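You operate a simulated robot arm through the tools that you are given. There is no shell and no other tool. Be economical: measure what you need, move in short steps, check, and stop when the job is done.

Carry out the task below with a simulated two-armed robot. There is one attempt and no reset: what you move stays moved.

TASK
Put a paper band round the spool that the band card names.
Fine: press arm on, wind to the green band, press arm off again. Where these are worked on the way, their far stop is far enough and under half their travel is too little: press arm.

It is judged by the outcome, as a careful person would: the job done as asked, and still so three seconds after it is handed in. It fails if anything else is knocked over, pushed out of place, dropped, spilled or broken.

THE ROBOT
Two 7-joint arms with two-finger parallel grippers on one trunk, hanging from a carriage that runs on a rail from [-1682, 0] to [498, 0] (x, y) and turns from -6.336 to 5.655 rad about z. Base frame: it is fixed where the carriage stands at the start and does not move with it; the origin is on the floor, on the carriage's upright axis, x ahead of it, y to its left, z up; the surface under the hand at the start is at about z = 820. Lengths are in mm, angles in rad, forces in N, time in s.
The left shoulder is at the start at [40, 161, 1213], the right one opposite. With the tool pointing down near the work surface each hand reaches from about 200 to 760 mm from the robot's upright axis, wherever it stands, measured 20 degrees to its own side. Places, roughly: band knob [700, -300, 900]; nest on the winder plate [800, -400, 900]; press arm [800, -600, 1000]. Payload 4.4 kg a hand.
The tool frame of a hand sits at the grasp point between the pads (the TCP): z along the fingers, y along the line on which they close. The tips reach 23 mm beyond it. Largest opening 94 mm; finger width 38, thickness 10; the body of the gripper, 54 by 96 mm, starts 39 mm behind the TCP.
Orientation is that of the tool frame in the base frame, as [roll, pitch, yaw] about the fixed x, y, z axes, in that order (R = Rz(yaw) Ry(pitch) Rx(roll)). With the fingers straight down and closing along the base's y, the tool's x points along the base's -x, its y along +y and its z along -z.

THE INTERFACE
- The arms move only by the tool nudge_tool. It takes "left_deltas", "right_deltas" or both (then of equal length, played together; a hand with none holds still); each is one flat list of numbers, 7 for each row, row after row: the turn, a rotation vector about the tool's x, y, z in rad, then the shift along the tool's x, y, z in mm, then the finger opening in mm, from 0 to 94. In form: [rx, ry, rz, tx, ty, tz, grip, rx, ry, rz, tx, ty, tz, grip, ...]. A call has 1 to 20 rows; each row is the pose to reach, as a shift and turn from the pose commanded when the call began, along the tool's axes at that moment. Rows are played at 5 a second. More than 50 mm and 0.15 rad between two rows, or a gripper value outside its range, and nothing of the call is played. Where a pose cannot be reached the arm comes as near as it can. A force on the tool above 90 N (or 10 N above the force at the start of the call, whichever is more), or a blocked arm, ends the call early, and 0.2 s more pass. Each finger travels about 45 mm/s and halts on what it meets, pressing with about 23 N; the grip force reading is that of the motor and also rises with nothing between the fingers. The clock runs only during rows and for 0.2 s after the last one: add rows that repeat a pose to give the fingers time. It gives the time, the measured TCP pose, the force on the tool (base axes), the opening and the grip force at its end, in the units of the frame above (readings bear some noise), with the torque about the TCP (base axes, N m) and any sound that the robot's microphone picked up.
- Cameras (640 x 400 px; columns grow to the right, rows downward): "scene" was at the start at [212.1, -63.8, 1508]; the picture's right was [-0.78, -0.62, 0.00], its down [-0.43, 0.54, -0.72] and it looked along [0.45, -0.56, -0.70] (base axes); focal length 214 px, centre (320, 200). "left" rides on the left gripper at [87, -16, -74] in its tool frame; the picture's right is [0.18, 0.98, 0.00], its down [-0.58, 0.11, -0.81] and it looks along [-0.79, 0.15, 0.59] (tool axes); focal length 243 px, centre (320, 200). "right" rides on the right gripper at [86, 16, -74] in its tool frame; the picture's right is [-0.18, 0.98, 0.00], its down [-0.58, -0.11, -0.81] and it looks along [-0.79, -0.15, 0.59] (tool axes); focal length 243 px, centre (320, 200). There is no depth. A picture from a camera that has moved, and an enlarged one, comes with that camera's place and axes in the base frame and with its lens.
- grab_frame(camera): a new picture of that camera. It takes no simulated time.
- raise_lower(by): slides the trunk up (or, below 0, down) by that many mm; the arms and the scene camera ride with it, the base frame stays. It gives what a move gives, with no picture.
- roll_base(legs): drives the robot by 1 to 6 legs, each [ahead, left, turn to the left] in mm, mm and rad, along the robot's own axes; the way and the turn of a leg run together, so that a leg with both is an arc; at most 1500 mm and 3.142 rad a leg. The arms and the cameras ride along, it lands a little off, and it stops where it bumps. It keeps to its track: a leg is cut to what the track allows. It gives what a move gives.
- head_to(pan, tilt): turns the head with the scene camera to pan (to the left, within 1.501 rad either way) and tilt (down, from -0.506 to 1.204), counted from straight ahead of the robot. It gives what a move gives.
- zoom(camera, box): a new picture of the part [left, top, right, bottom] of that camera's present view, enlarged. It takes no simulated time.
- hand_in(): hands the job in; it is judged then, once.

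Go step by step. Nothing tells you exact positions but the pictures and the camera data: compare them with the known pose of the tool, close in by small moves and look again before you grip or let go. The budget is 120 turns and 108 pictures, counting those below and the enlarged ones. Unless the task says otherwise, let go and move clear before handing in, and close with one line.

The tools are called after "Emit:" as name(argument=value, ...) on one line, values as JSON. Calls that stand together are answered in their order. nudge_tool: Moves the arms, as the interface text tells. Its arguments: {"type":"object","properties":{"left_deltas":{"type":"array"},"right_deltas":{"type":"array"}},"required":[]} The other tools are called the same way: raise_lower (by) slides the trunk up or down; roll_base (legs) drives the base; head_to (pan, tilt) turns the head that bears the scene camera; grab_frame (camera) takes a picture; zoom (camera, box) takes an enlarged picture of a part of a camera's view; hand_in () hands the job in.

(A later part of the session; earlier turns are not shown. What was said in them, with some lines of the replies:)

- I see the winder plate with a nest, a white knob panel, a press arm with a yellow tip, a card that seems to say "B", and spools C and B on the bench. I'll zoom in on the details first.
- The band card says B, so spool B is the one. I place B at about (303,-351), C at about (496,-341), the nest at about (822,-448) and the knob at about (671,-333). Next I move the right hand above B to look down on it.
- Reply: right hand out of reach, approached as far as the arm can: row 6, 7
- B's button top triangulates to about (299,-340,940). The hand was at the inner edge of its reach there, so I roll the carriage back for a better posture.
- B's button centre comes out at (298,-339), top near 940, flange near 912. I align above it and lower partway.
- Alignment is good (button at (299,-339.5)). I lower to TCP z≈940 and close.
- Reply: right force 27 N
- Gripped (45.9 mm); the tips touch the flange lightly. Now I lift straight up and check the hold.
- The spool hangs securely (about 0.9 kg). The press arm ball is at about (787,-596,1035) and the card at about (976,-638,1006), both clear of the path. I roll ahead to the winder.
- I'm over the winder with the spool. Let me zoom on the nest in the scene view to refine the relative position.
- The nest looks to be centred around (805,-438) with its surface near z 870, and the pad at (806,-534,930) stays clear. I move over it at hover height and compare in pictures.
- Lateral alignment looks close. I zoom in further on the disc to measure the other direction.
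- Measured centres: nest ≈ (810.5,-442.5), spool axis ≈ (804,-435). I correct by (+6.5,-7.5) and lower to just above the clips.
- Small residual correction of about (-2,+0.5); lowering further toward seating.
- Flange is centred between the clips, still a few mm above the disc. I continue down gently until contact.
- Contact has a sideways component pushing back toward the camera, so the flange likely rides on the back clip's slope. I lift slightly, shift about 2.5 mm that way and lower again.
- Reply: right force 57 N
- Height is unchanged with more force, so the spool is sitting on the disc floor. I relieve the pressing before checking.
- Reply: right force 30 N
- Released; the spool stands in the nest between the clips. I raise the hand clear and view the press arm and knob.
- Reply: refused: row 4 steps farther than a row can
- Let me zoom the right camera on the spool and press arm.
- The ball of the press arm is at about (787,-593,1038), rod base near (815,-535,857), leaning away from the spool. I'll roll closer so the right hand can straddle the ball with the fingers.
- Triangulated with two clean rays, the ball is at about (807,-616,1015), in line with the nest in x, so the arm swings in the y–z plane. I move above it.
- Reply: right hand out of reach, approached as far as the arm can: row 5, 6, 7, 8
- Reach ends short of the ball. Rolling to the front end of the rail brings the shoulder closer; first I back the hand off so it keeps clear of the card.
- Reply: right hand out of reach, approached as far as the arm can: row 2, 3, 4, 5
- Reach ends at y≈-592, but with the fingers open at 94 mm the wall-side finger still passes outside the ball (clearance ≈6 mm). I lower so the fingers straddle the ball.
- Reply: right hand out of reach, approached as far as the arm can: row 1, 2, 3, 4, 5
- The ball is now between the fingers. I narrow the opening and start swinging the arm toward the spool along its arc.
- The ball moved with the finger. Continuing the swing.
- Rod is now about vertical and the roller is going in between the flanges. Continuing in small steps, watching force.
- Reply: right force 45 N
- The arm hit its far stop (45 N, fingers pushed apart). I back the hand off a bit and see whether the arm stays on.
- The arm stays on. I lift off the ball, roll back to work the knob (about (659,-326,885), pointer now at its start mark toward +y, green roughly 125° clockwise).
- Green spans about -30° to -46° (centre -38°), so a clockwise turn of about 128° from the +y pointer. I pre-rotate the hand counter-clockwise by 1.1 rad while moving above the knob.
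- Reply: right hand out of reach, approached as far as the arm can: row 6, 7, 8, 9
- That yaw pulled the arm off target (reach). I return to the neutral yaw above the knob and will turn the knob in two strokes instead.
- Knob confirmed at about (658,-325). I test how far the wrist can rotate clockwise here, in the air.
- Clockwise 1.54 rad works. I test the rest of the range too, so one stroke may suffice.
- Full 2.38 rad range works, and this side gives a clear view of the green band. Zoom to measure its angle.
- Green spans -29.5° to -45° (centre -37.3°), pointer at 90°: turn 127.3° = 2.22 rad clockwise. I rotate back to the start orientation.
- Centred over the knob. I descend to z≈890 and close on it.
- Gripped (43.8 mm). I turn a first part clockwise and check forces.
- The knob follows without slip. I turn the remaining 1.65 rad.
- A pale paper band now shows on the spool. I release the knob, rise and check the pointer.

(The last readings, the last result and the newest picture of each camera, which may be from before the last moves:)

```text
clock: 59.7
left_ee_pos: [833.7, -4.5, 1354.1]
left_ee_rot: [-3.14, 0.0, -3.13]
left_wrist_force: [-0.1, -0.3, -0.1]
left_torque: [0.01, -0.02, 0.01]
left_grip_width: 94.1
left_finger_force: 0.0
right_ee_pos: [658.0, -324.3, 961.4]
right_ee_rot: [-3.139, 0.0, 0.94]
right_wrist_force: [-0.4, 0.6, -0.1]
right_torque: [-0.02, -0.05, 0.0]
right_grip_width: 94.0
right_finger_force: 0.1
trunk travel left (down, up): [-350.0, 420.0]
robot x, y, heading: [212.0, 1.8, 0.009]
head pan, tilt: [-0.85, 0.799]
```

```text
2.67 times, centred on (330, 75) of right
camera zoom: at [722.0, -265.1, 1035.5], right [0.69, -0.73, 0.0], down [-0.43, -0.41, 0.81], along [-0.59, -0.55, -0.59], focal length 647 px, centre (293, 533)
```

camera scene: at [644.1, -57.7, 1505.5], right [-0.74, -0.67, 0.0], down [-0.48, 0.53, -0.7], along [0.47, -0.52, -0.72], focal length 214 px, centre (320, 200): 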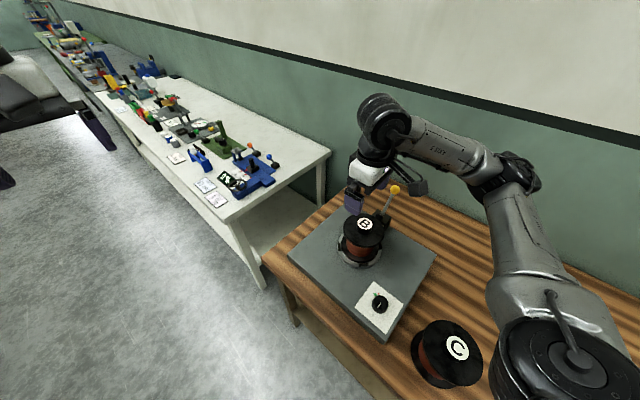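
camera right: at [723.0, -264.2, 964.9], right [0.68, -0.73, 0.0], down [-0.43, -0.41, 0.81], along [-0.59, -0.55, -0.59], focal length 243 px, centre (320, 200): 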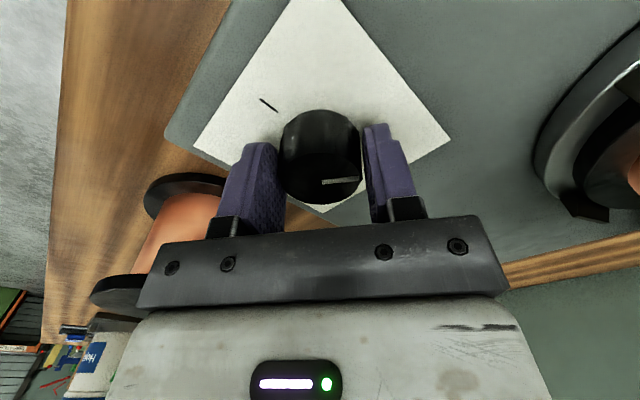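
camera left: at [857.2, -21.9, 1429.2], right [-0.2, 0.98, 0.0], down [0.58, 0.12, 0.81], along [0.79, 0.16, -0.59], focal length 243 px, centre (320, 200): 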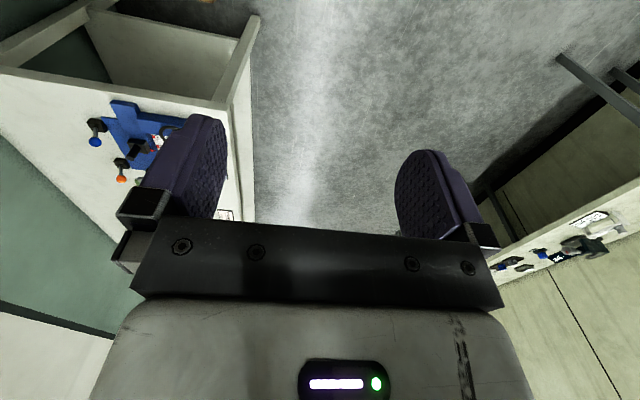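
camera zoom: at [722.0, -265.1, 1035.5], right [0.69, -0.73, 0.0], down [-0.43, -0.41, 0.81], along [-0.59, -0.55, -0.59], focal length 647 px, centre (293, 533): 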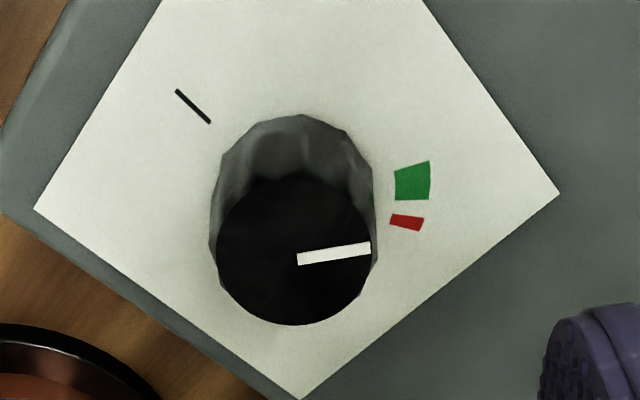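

Pointer reads about -36.6°, in the middle of the green. Next: rotate the hand back and rise, then roll forward to push the press arm off.

Emit:
nudge_tool(right_deltas=[0, 0, -0.14, 0, 0, -30, 94, 0, 0, -0.28, 0, 0, -60, 94, 0, 0, -0.42, 0, 0, -90, 94, 0, 0, -0.56, 0, 0, -120, 94, 0, 0, -0.7, 0, 0, -150, 94, 0, 0, -0.84, 0, 0, -180, 94, 0, 0, -0.98, 0, 0, -210, 90, 0, 0, -1.12, 0, 0, -215, 80, 0, 0, -1.26, 0, 0, -215, 70, 0, 0, -1.4, 0, 0, -215, 60, 0, 0, -1.54, 0, 0, -215, 60, 0, 0, -1.68, 0, 0, -215, 60, 0, 0, -1.82, 0, 0, -215, 60, 0, 0, -1.96, 0, 0, -215, 60, 0, 0, -2.1, 0, 0, -215, 60, 0, 0, -2.21, 0, 0, -215, 60, 0, 0, -2.21, 0, 0, -215, 60])

Emit:
roll_base(legs=[[150, 0, 0]])

Emit:
zoom(camera="scene", box=[290, 140, 430, 280])

Emit:
grab_frame(camera="right")

```text
clock: 63.3
left_ee_pos: [833.9, -3.7, 1355.2]
left_ee_rot: [3.141, 0.001, -3.129]
left_wrist_force: [-0.2, 0.2, 0.1]
left_torque: [0.01, -0.01, 0.0]
left_grip_width: 93.7
left_finger_force: 0.0
right_ee_pos: [659.3, -324.6, 1175.3]
right_ee_rot: [3.141, -0.001, -3.132]
right_wrist_force: [-0.4, -0.3, -0.8]
right_torque: [-0.02, 0.02, 0.01]
right_grip_width: 59.9
right_finger_force: 0.0
trunk travel left (down, up): [-350.0, 420.0]
robot x, y, heading: [212.9, 2.1, 0.009]
head pan, tilt: [-0.85, 0.799]
```

```text
clock: 64.7
left_ee_pos: [982.0, -6.0, 1355.0]
left_ee_rot: [3.14, 0.001, -3.134]
left_wrist_force: [0.1, -0.4, -0.1]
left_torque: [0.0, 0.07, -0.04]
left_grip_width: 94.0
left_finger_force: 0.0
right_ee_pos: [806.4, -326.1, 1176.7]
right_ee_rot: [-3.141, -0.001, -3.134]
right_wrist_force: [0.2, 0.3, -0.1]
right_torque: [0.01, 0.01, -0.02]
right_grip_width: 60.0
right_finger_force: 0.0
trunk travel left (down, up): [-350.0, 420.0]
robot x, y, heading: [356.6, -2.4, 0.007]
head pan, tilt: [-0.85, 0.799]
```

```text
2.86 times, centred on (360, 210) of scene
camera zoom: at [575.8, -58.6, 1505.7], right [-0.75, -0.67, 0.0], down [-0.48, 0.53, -0.7], along [0.47, -0.52, -0.72], focal length 613 px, centre (206, 171)
```

zoom: 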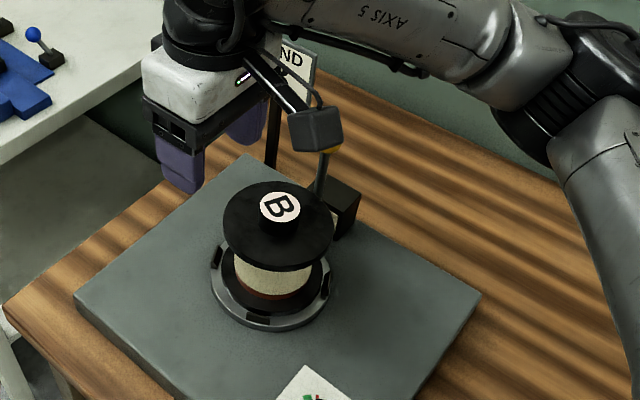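

```text
41 pictures are left
camera right: at [720.2, -310.8, 1250.8], right [0.18, 0.98, 0.0], down [0.58, -0.11, 0.81], along [0.79, -0.14, -0.59], focal length 243 px, centre (320, 200)
```

right: 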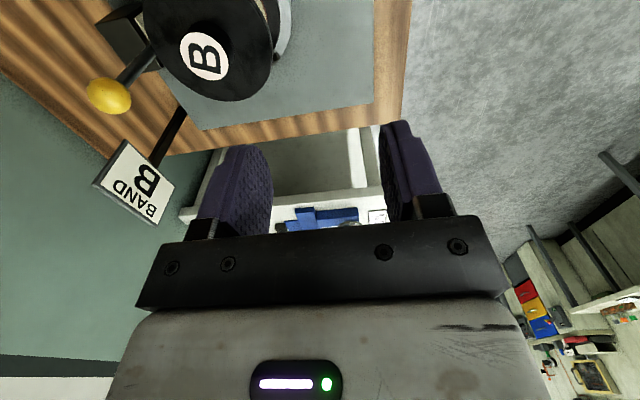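

The band is visible all round the spool. I roll a little further for reach, then place the hand on the spool side of the ball.

Emit:
roll_base(legs=[[70, 0, 0]])

Emit:
nudge_tool(right_deltas=[0, 0, 0, 40, -10, 0, 60, 0, 0, 0, 68, -35, 0, 60, 0, 0, 0, 68, -80, 0, 60, 0, 0, 0, 68, -122, 0, 60, 0, 0, 0, 68, -122, 45, 60, 0, 0, 0, 68, -122, 90, 60, 0, 0, 0, 68, -122, 110, 60, 0, 0, 0, 68, -122, 110, 60])

Emit:
grab_frame(camera="right")

```text
clock: 65.7
left_ee_pos: [1052.3, -6.4, 1356.3]
left_ee_rot: [-3.141, 0.003, -3.135]
left_wrist_force: [1.5, 0.6, 0.7]
left_torque: [-0.02, 0.0, -0.01]
left_grip_width: 94.0
left_finger_force: 0.0
right_ee_pos: [876.8, -328.3, 1176.7]
right_ee_rot: [3.141, 0.001, -3.135]
right_wrist_force: [0.2, 0.6, 0.9]
right_torque: [0.02, 0.01, -0.01]
right_grip_width: 60.2
right_finger_force: 0.0
trunk travel left (down, up): [-350.0, 420.0]
robot x, y, heading: [431.0, -3.8, 0.006]
head pan, tilt: [-0.85, 0.799]
```

```text
clock: 67.5
left_ee_pos: [1052.7, -5.8, 1354.9]
left_ee_rot: [3.142, -0.001, -3.133]
left_wrist_force: [0.5, -0.4, 0.4]
left_torque: [0.02, 0.04, 0.01]
left_grip_width: 94.1
left_finger_force: 0.0
right_ee_pos: [810.0, -450.6, 1065.7]
right_ee_rot: [-3.141, 0.001, -3.134]
right_wrist_force: [-0.7, -0.4, -0.8]
right_torque: [0.0, -0.01, -0.01]
right_grip_width: 60.0
right_finger_force: 0.0
trunk travel left (down, up): [-350.0, 420.0]
robot x, y, heading: [432.3, -1.8, 0.005]
head pan, tilt: [-0.85, 0.799]
```

```text
40 pictures are left
camera right: at [723.3, -434.6, 1139.7], right [0.18, 0.98, 0.0], down [0.58, -0.1, 0.81], along [0.79, -0.14, -0.59], focal length 243 px, centre (320, 200)
```

right: 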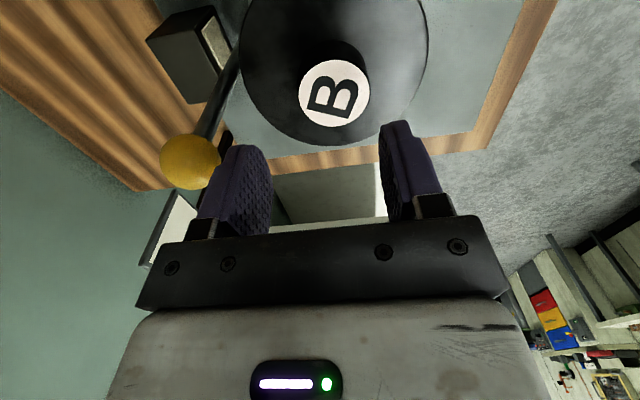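

The ball is just outside the wall-side finger. I lower 24 mm and push the arm back along its arc.

Emit:
nudge_tool(right_deltas=[0, 0, 0, 0, 0, 12, 60, 0, 0, 0, 0, 0, 24, 60, 0, 0, 0, 0, -10, 24, 60, 0, 0, 0, 0, -20, 24, 60, 0, 0, 0, 0, -30, 25, 60, 0, 0, 0, 0, -40, 26, 60, 0, 0, 0, 0, -50, 28, 60, 0, 0, 0, 0, -60, 30, 60, 0, 0, 0, 0, -60, 30, 60])

Emit:
grab_frame(camera="right")

```text
clock: 69.5
left_ee_pos: [1052.8, -5.5, 1356.2]
left_ee_rot: [-3.14, 0.001, -3.133]
left_wrist_force: [-0.1, 0.7, -0.3]
left_torque: [0.01, 0.02, 0.0]
left_grip_width: 94.0
left_finger_force: 0.0
right_ee_pos: [810.6, -508.6, 1036.9]
right_ee_rot: [3.141, -0.003, -3.135]
right_wrist_force: [-0.4, 1.1, -0.3]
right_torque: [-0.02, 0.01, -0.04]
right_grip_width: 60.1
right_finger_force: 0.1
trunk travel left (down, up): [-350.0, 420.0]
robot x, y, heading: [427.6, 3.8, 0.013]
head pan, tilt: [-0.85, 0.799]
```

```text
39 pictures are left
camera right: at [722.6, -492.7, 1110.5], right [0.18, 0.98, 0.0], down [0.58, -0.11, 0.81], along [0.79, -0.14, -0.59], focal length 243 px, centre (320, 200)
```

right: 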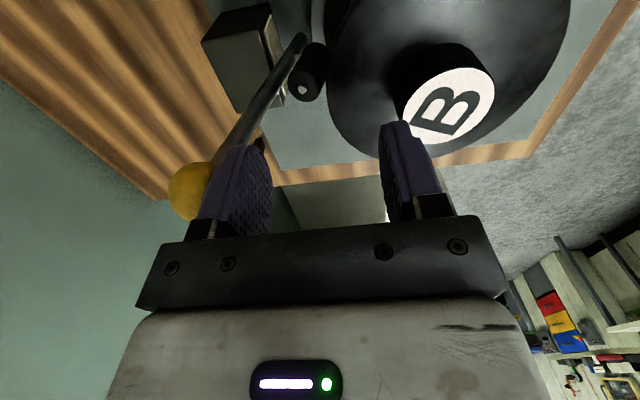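

The arm is swinging back. Continuing to its off stop.

Emit:
nudge_tool(right_deltas=[0, 0, 0, 0, -10, 2, 60, 0, 0, 0, 0, -20, 4, 60, 0, 0, 0, 0, -30, 7, 60, 0, 0, 0, 0, -40, 10, 60, 0, 0, 0, 0, -48, 12, 60, 0, 0, 0, 0, -54, 13, 60, 0, 0, 0, 0, -60, 13, 60, 0, 0, 0, 0, -60, 13, 60])

Emit:
grab_frame(camera="right")

Emit:
zoom(camera="scene", box=[310, 140, 450, 260])

```text
clock: 71.3
left_ee_pos: [1052.5, -4.8, 1355.2]
left_ee_rot: [3.14, 0.002, -3.134]
left_wrist_force: [0.4, 1.2, 0.0]
left_torque: [0.02, 0.02, 0.0]
left_grip_width: 94.0
left_finger_force: 0.0
right_ee_pos: [810.1, -565.1, 1022.9]
right_ee_rot: [3.138, -0.001, -3.133]
right_wrist_force: [-4.6, 20.1, 13.8]
right_torque: [-0.51, 0.06, -0.24]
right_grip_width: 51.3
right_finger_force: 0.0
trunk travel left (down, up): [-350.0, 420.0]
robot x, y, heading: [428.8, -1.4, 0.009]
head pan, tilt: [-0.85, 0.799]
```

```text
38 pictures are left
camera right: at [723.2, -550.3, 1097.7], right [0.18, 0.98, 0.0], down [0.58, -0.11, 0.81], along [0.79, -0.14, -0.59], focal length 243 px, centre (320, 200)
```

right: 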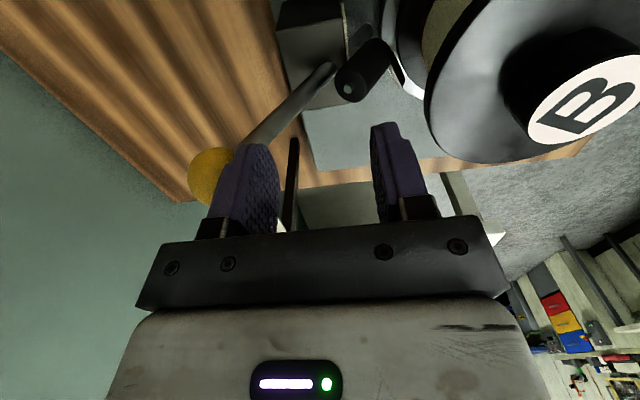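

```text
3.33 times, centred on (380, 200) of scene
camera zoom: at [645.2, -57.1, 1505.6], right [-0.75, -0.67, 0.0], down [-0.48, 0.54, -0.7], along [0.46, -0.52, -0.72], focal length 715 px, centre (120, 200)
```

zoom: 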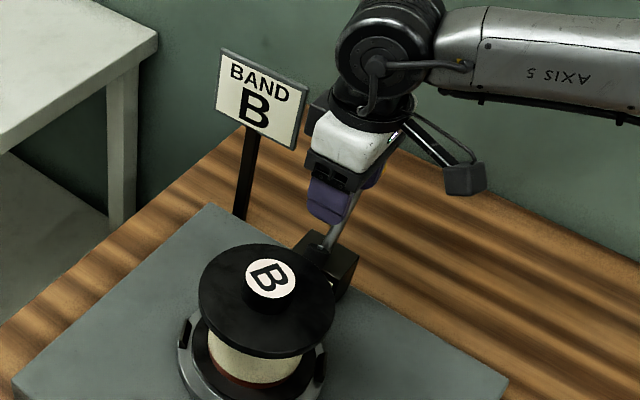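

The arm is back at its off stop (20 N). I back off, rise and move clear, then check everything.

Emit:
nudge_tool(right_deltas=[0, 0, 0, 0, 12, 0, 60, 0, 0, 0, 0, 25, -10, 60, 0, 0, 0, 0, 30, -50, 60, 0, 0, 0, 0, 30, -95, 60, 0, 0, 0, 0, 30, -140, 60, 0, 0, 0, 20, 65, -160, 60, 0, 0, 0, 40, 105, -170, 60, 0, 0, 0, 50, 150, -175, 60, 0, 0, 0, 60, 190, -180, 60, 0, 0, 0, 60, 225, -180, 60])

Emit:
roll_base(legs=[[-250, 0, 0]])

Emit:
grab_frame(camera="scene")

Emit:
zoom(camera="scene", box=[260, 120, 400, 260])

Emit:
grab_frame(camera="right")

```text
clock: 73.5
left_ee_pos: [1051.5, -4.3, 1356.2]
left_ee_rot: [-3.141, 0.002, -3.133]
left_wrist_force: [-0.6, -0.1, -0.5]
left_torque: [-0.02, -0.04, 0.01]
left_grip_width: 93.9
left_finger_force: 0.0
right_ee_pos: [748.2, -342.6, 1204.3]
right_ee_rot: [3.141, -0.002, -3.136]
right_wrist_force: [0.5, 0.6, -0.5]
right_torque: [0.01, 0.05, -0.01]
right_grip_width: 59.7
right_finger_force: 0.1
trunk travel left (down, up): [-350.0, 420.0]
robot x, y, heading: [432.7, -3.0, 0.008]
head pan, tilt: [-0.85, 0.799]
```

```text
clock: 75.3
left_ee_pos: [808.9, -3.6, 1354.7]
left_ee_rot: [-3.14, 0.0, -3.129]
left_wrist_force: [-0.3, -0.3, -0.3]
left_torque: [0.0, -0.03, 0.01]
left_grip_width: 93.8
left_finger_force: 0.0
right_ee_pos: [507.3, -343.7, 1205.5]
right_ee_rot: [-3.141, -0.002, -3.131]
right_wrist_force: [-1.7, -0.1, 0.3]
right_torque: [-0.04, 0.0, -0.03]
right_grip_width: 59.9
right_finger_force: 0.1
trunk travel left (down, up): [-350.0, 420.0]
robot x, y, heading: [184.7, 1.0, 0.013]
head pan, tilt: [-0.85, 0.799]
```

```text
36 pictures are left
camera scene: at [403.1, -57.7, 1505.5], right [-0.74, -0.67, 0.0], down [-0.48, 0.53, -0.7], along [0.47, -0.52, -0.72], focal length 214 px, centre (320, 200)
```

scene: 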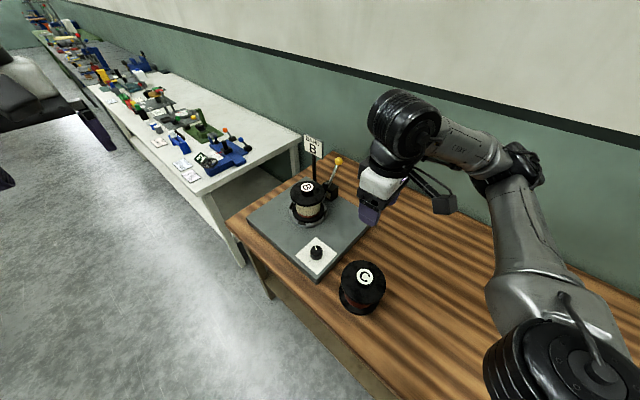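

```text
2.86 times, centred on (330, 190) of scene
camera zoom: at [403.1, -57.7, 1505.5], right [-0.74, -0.67, 0.0], down [-0.48, 0.53, -0.7], along [0.47, -0.52, -0.72], focal length 613 px, centre (291, 229)
```

zoom: 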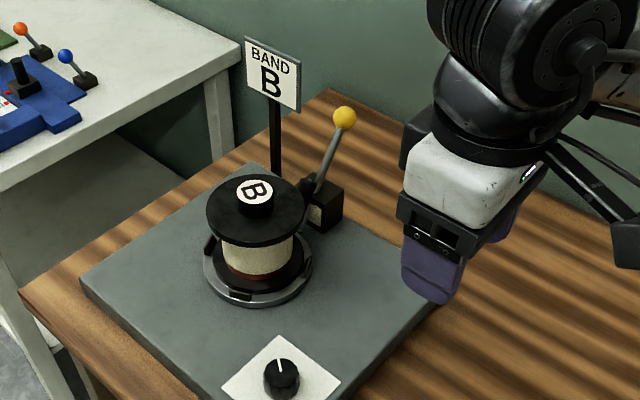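

```text
34 pictures are left
camera right: at [420.0, -327.8, 1278.8], right [0.17, 0.98, 0.0], down [0.58, -0.1, 0.81], along [0.79, -0.14, -0.59], focal length 243 px, centre (320, 200)
```

right: 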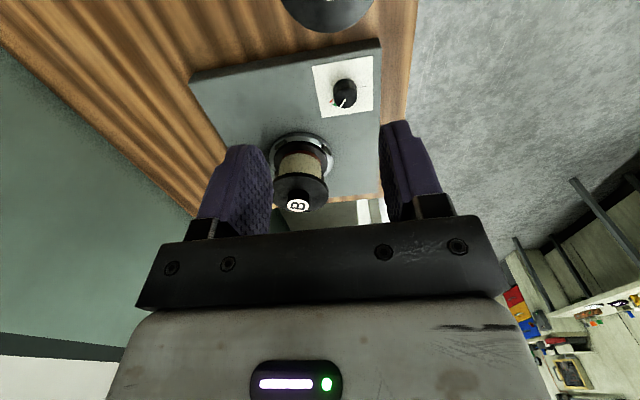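

Press arm is off, band is on, C untouched. One zoom to confirm the knob pointer is still in the green.

Emit:
zoom(camera="scene", box=[290, 225, 345, 280])

Emit:
zoom(camera="right", box=[250, 40, 390, 220])

```text
7.27 times, centred on (318, 252) of scene
camera zoom: at [403.1, -57.7, 1505.5], right [-0.74, -0.67, 0.0], down [-0.48, 0.53, -0.7], along [0.47, -0.52, -0.72], focal length 1560 px, centre (338, -182)
```

zoom: 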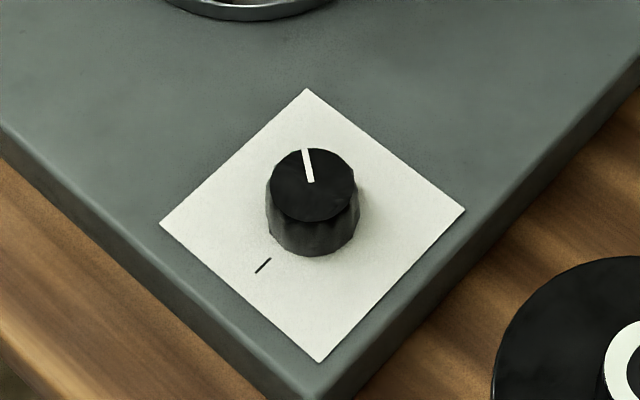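

```text
2.22 times, centred on (320, 130) of right
camera zoom: at [420.0, -327.8, 1278.8], right [0.17, 0.98, 0.0], down [0.58, -0.1, 0.81], along [0.79, -0.14, -0.59], focal length 539 px, centre (320, 356)
```

zoom: 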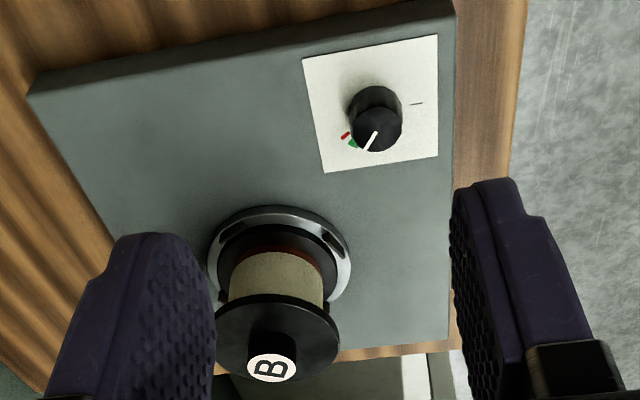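

The pointer still reads about -35° to -38°, inside the green band. The spool is seated, the press arm is off and the hands are clear, so I'm handing in.

Emit:
hand_in()

```text
The job is handed in.
```

The job is handed in: spool B has its paper band and is still in the nest, the knob is in the green band, the press arm is off again, and nothing else was disturbed.
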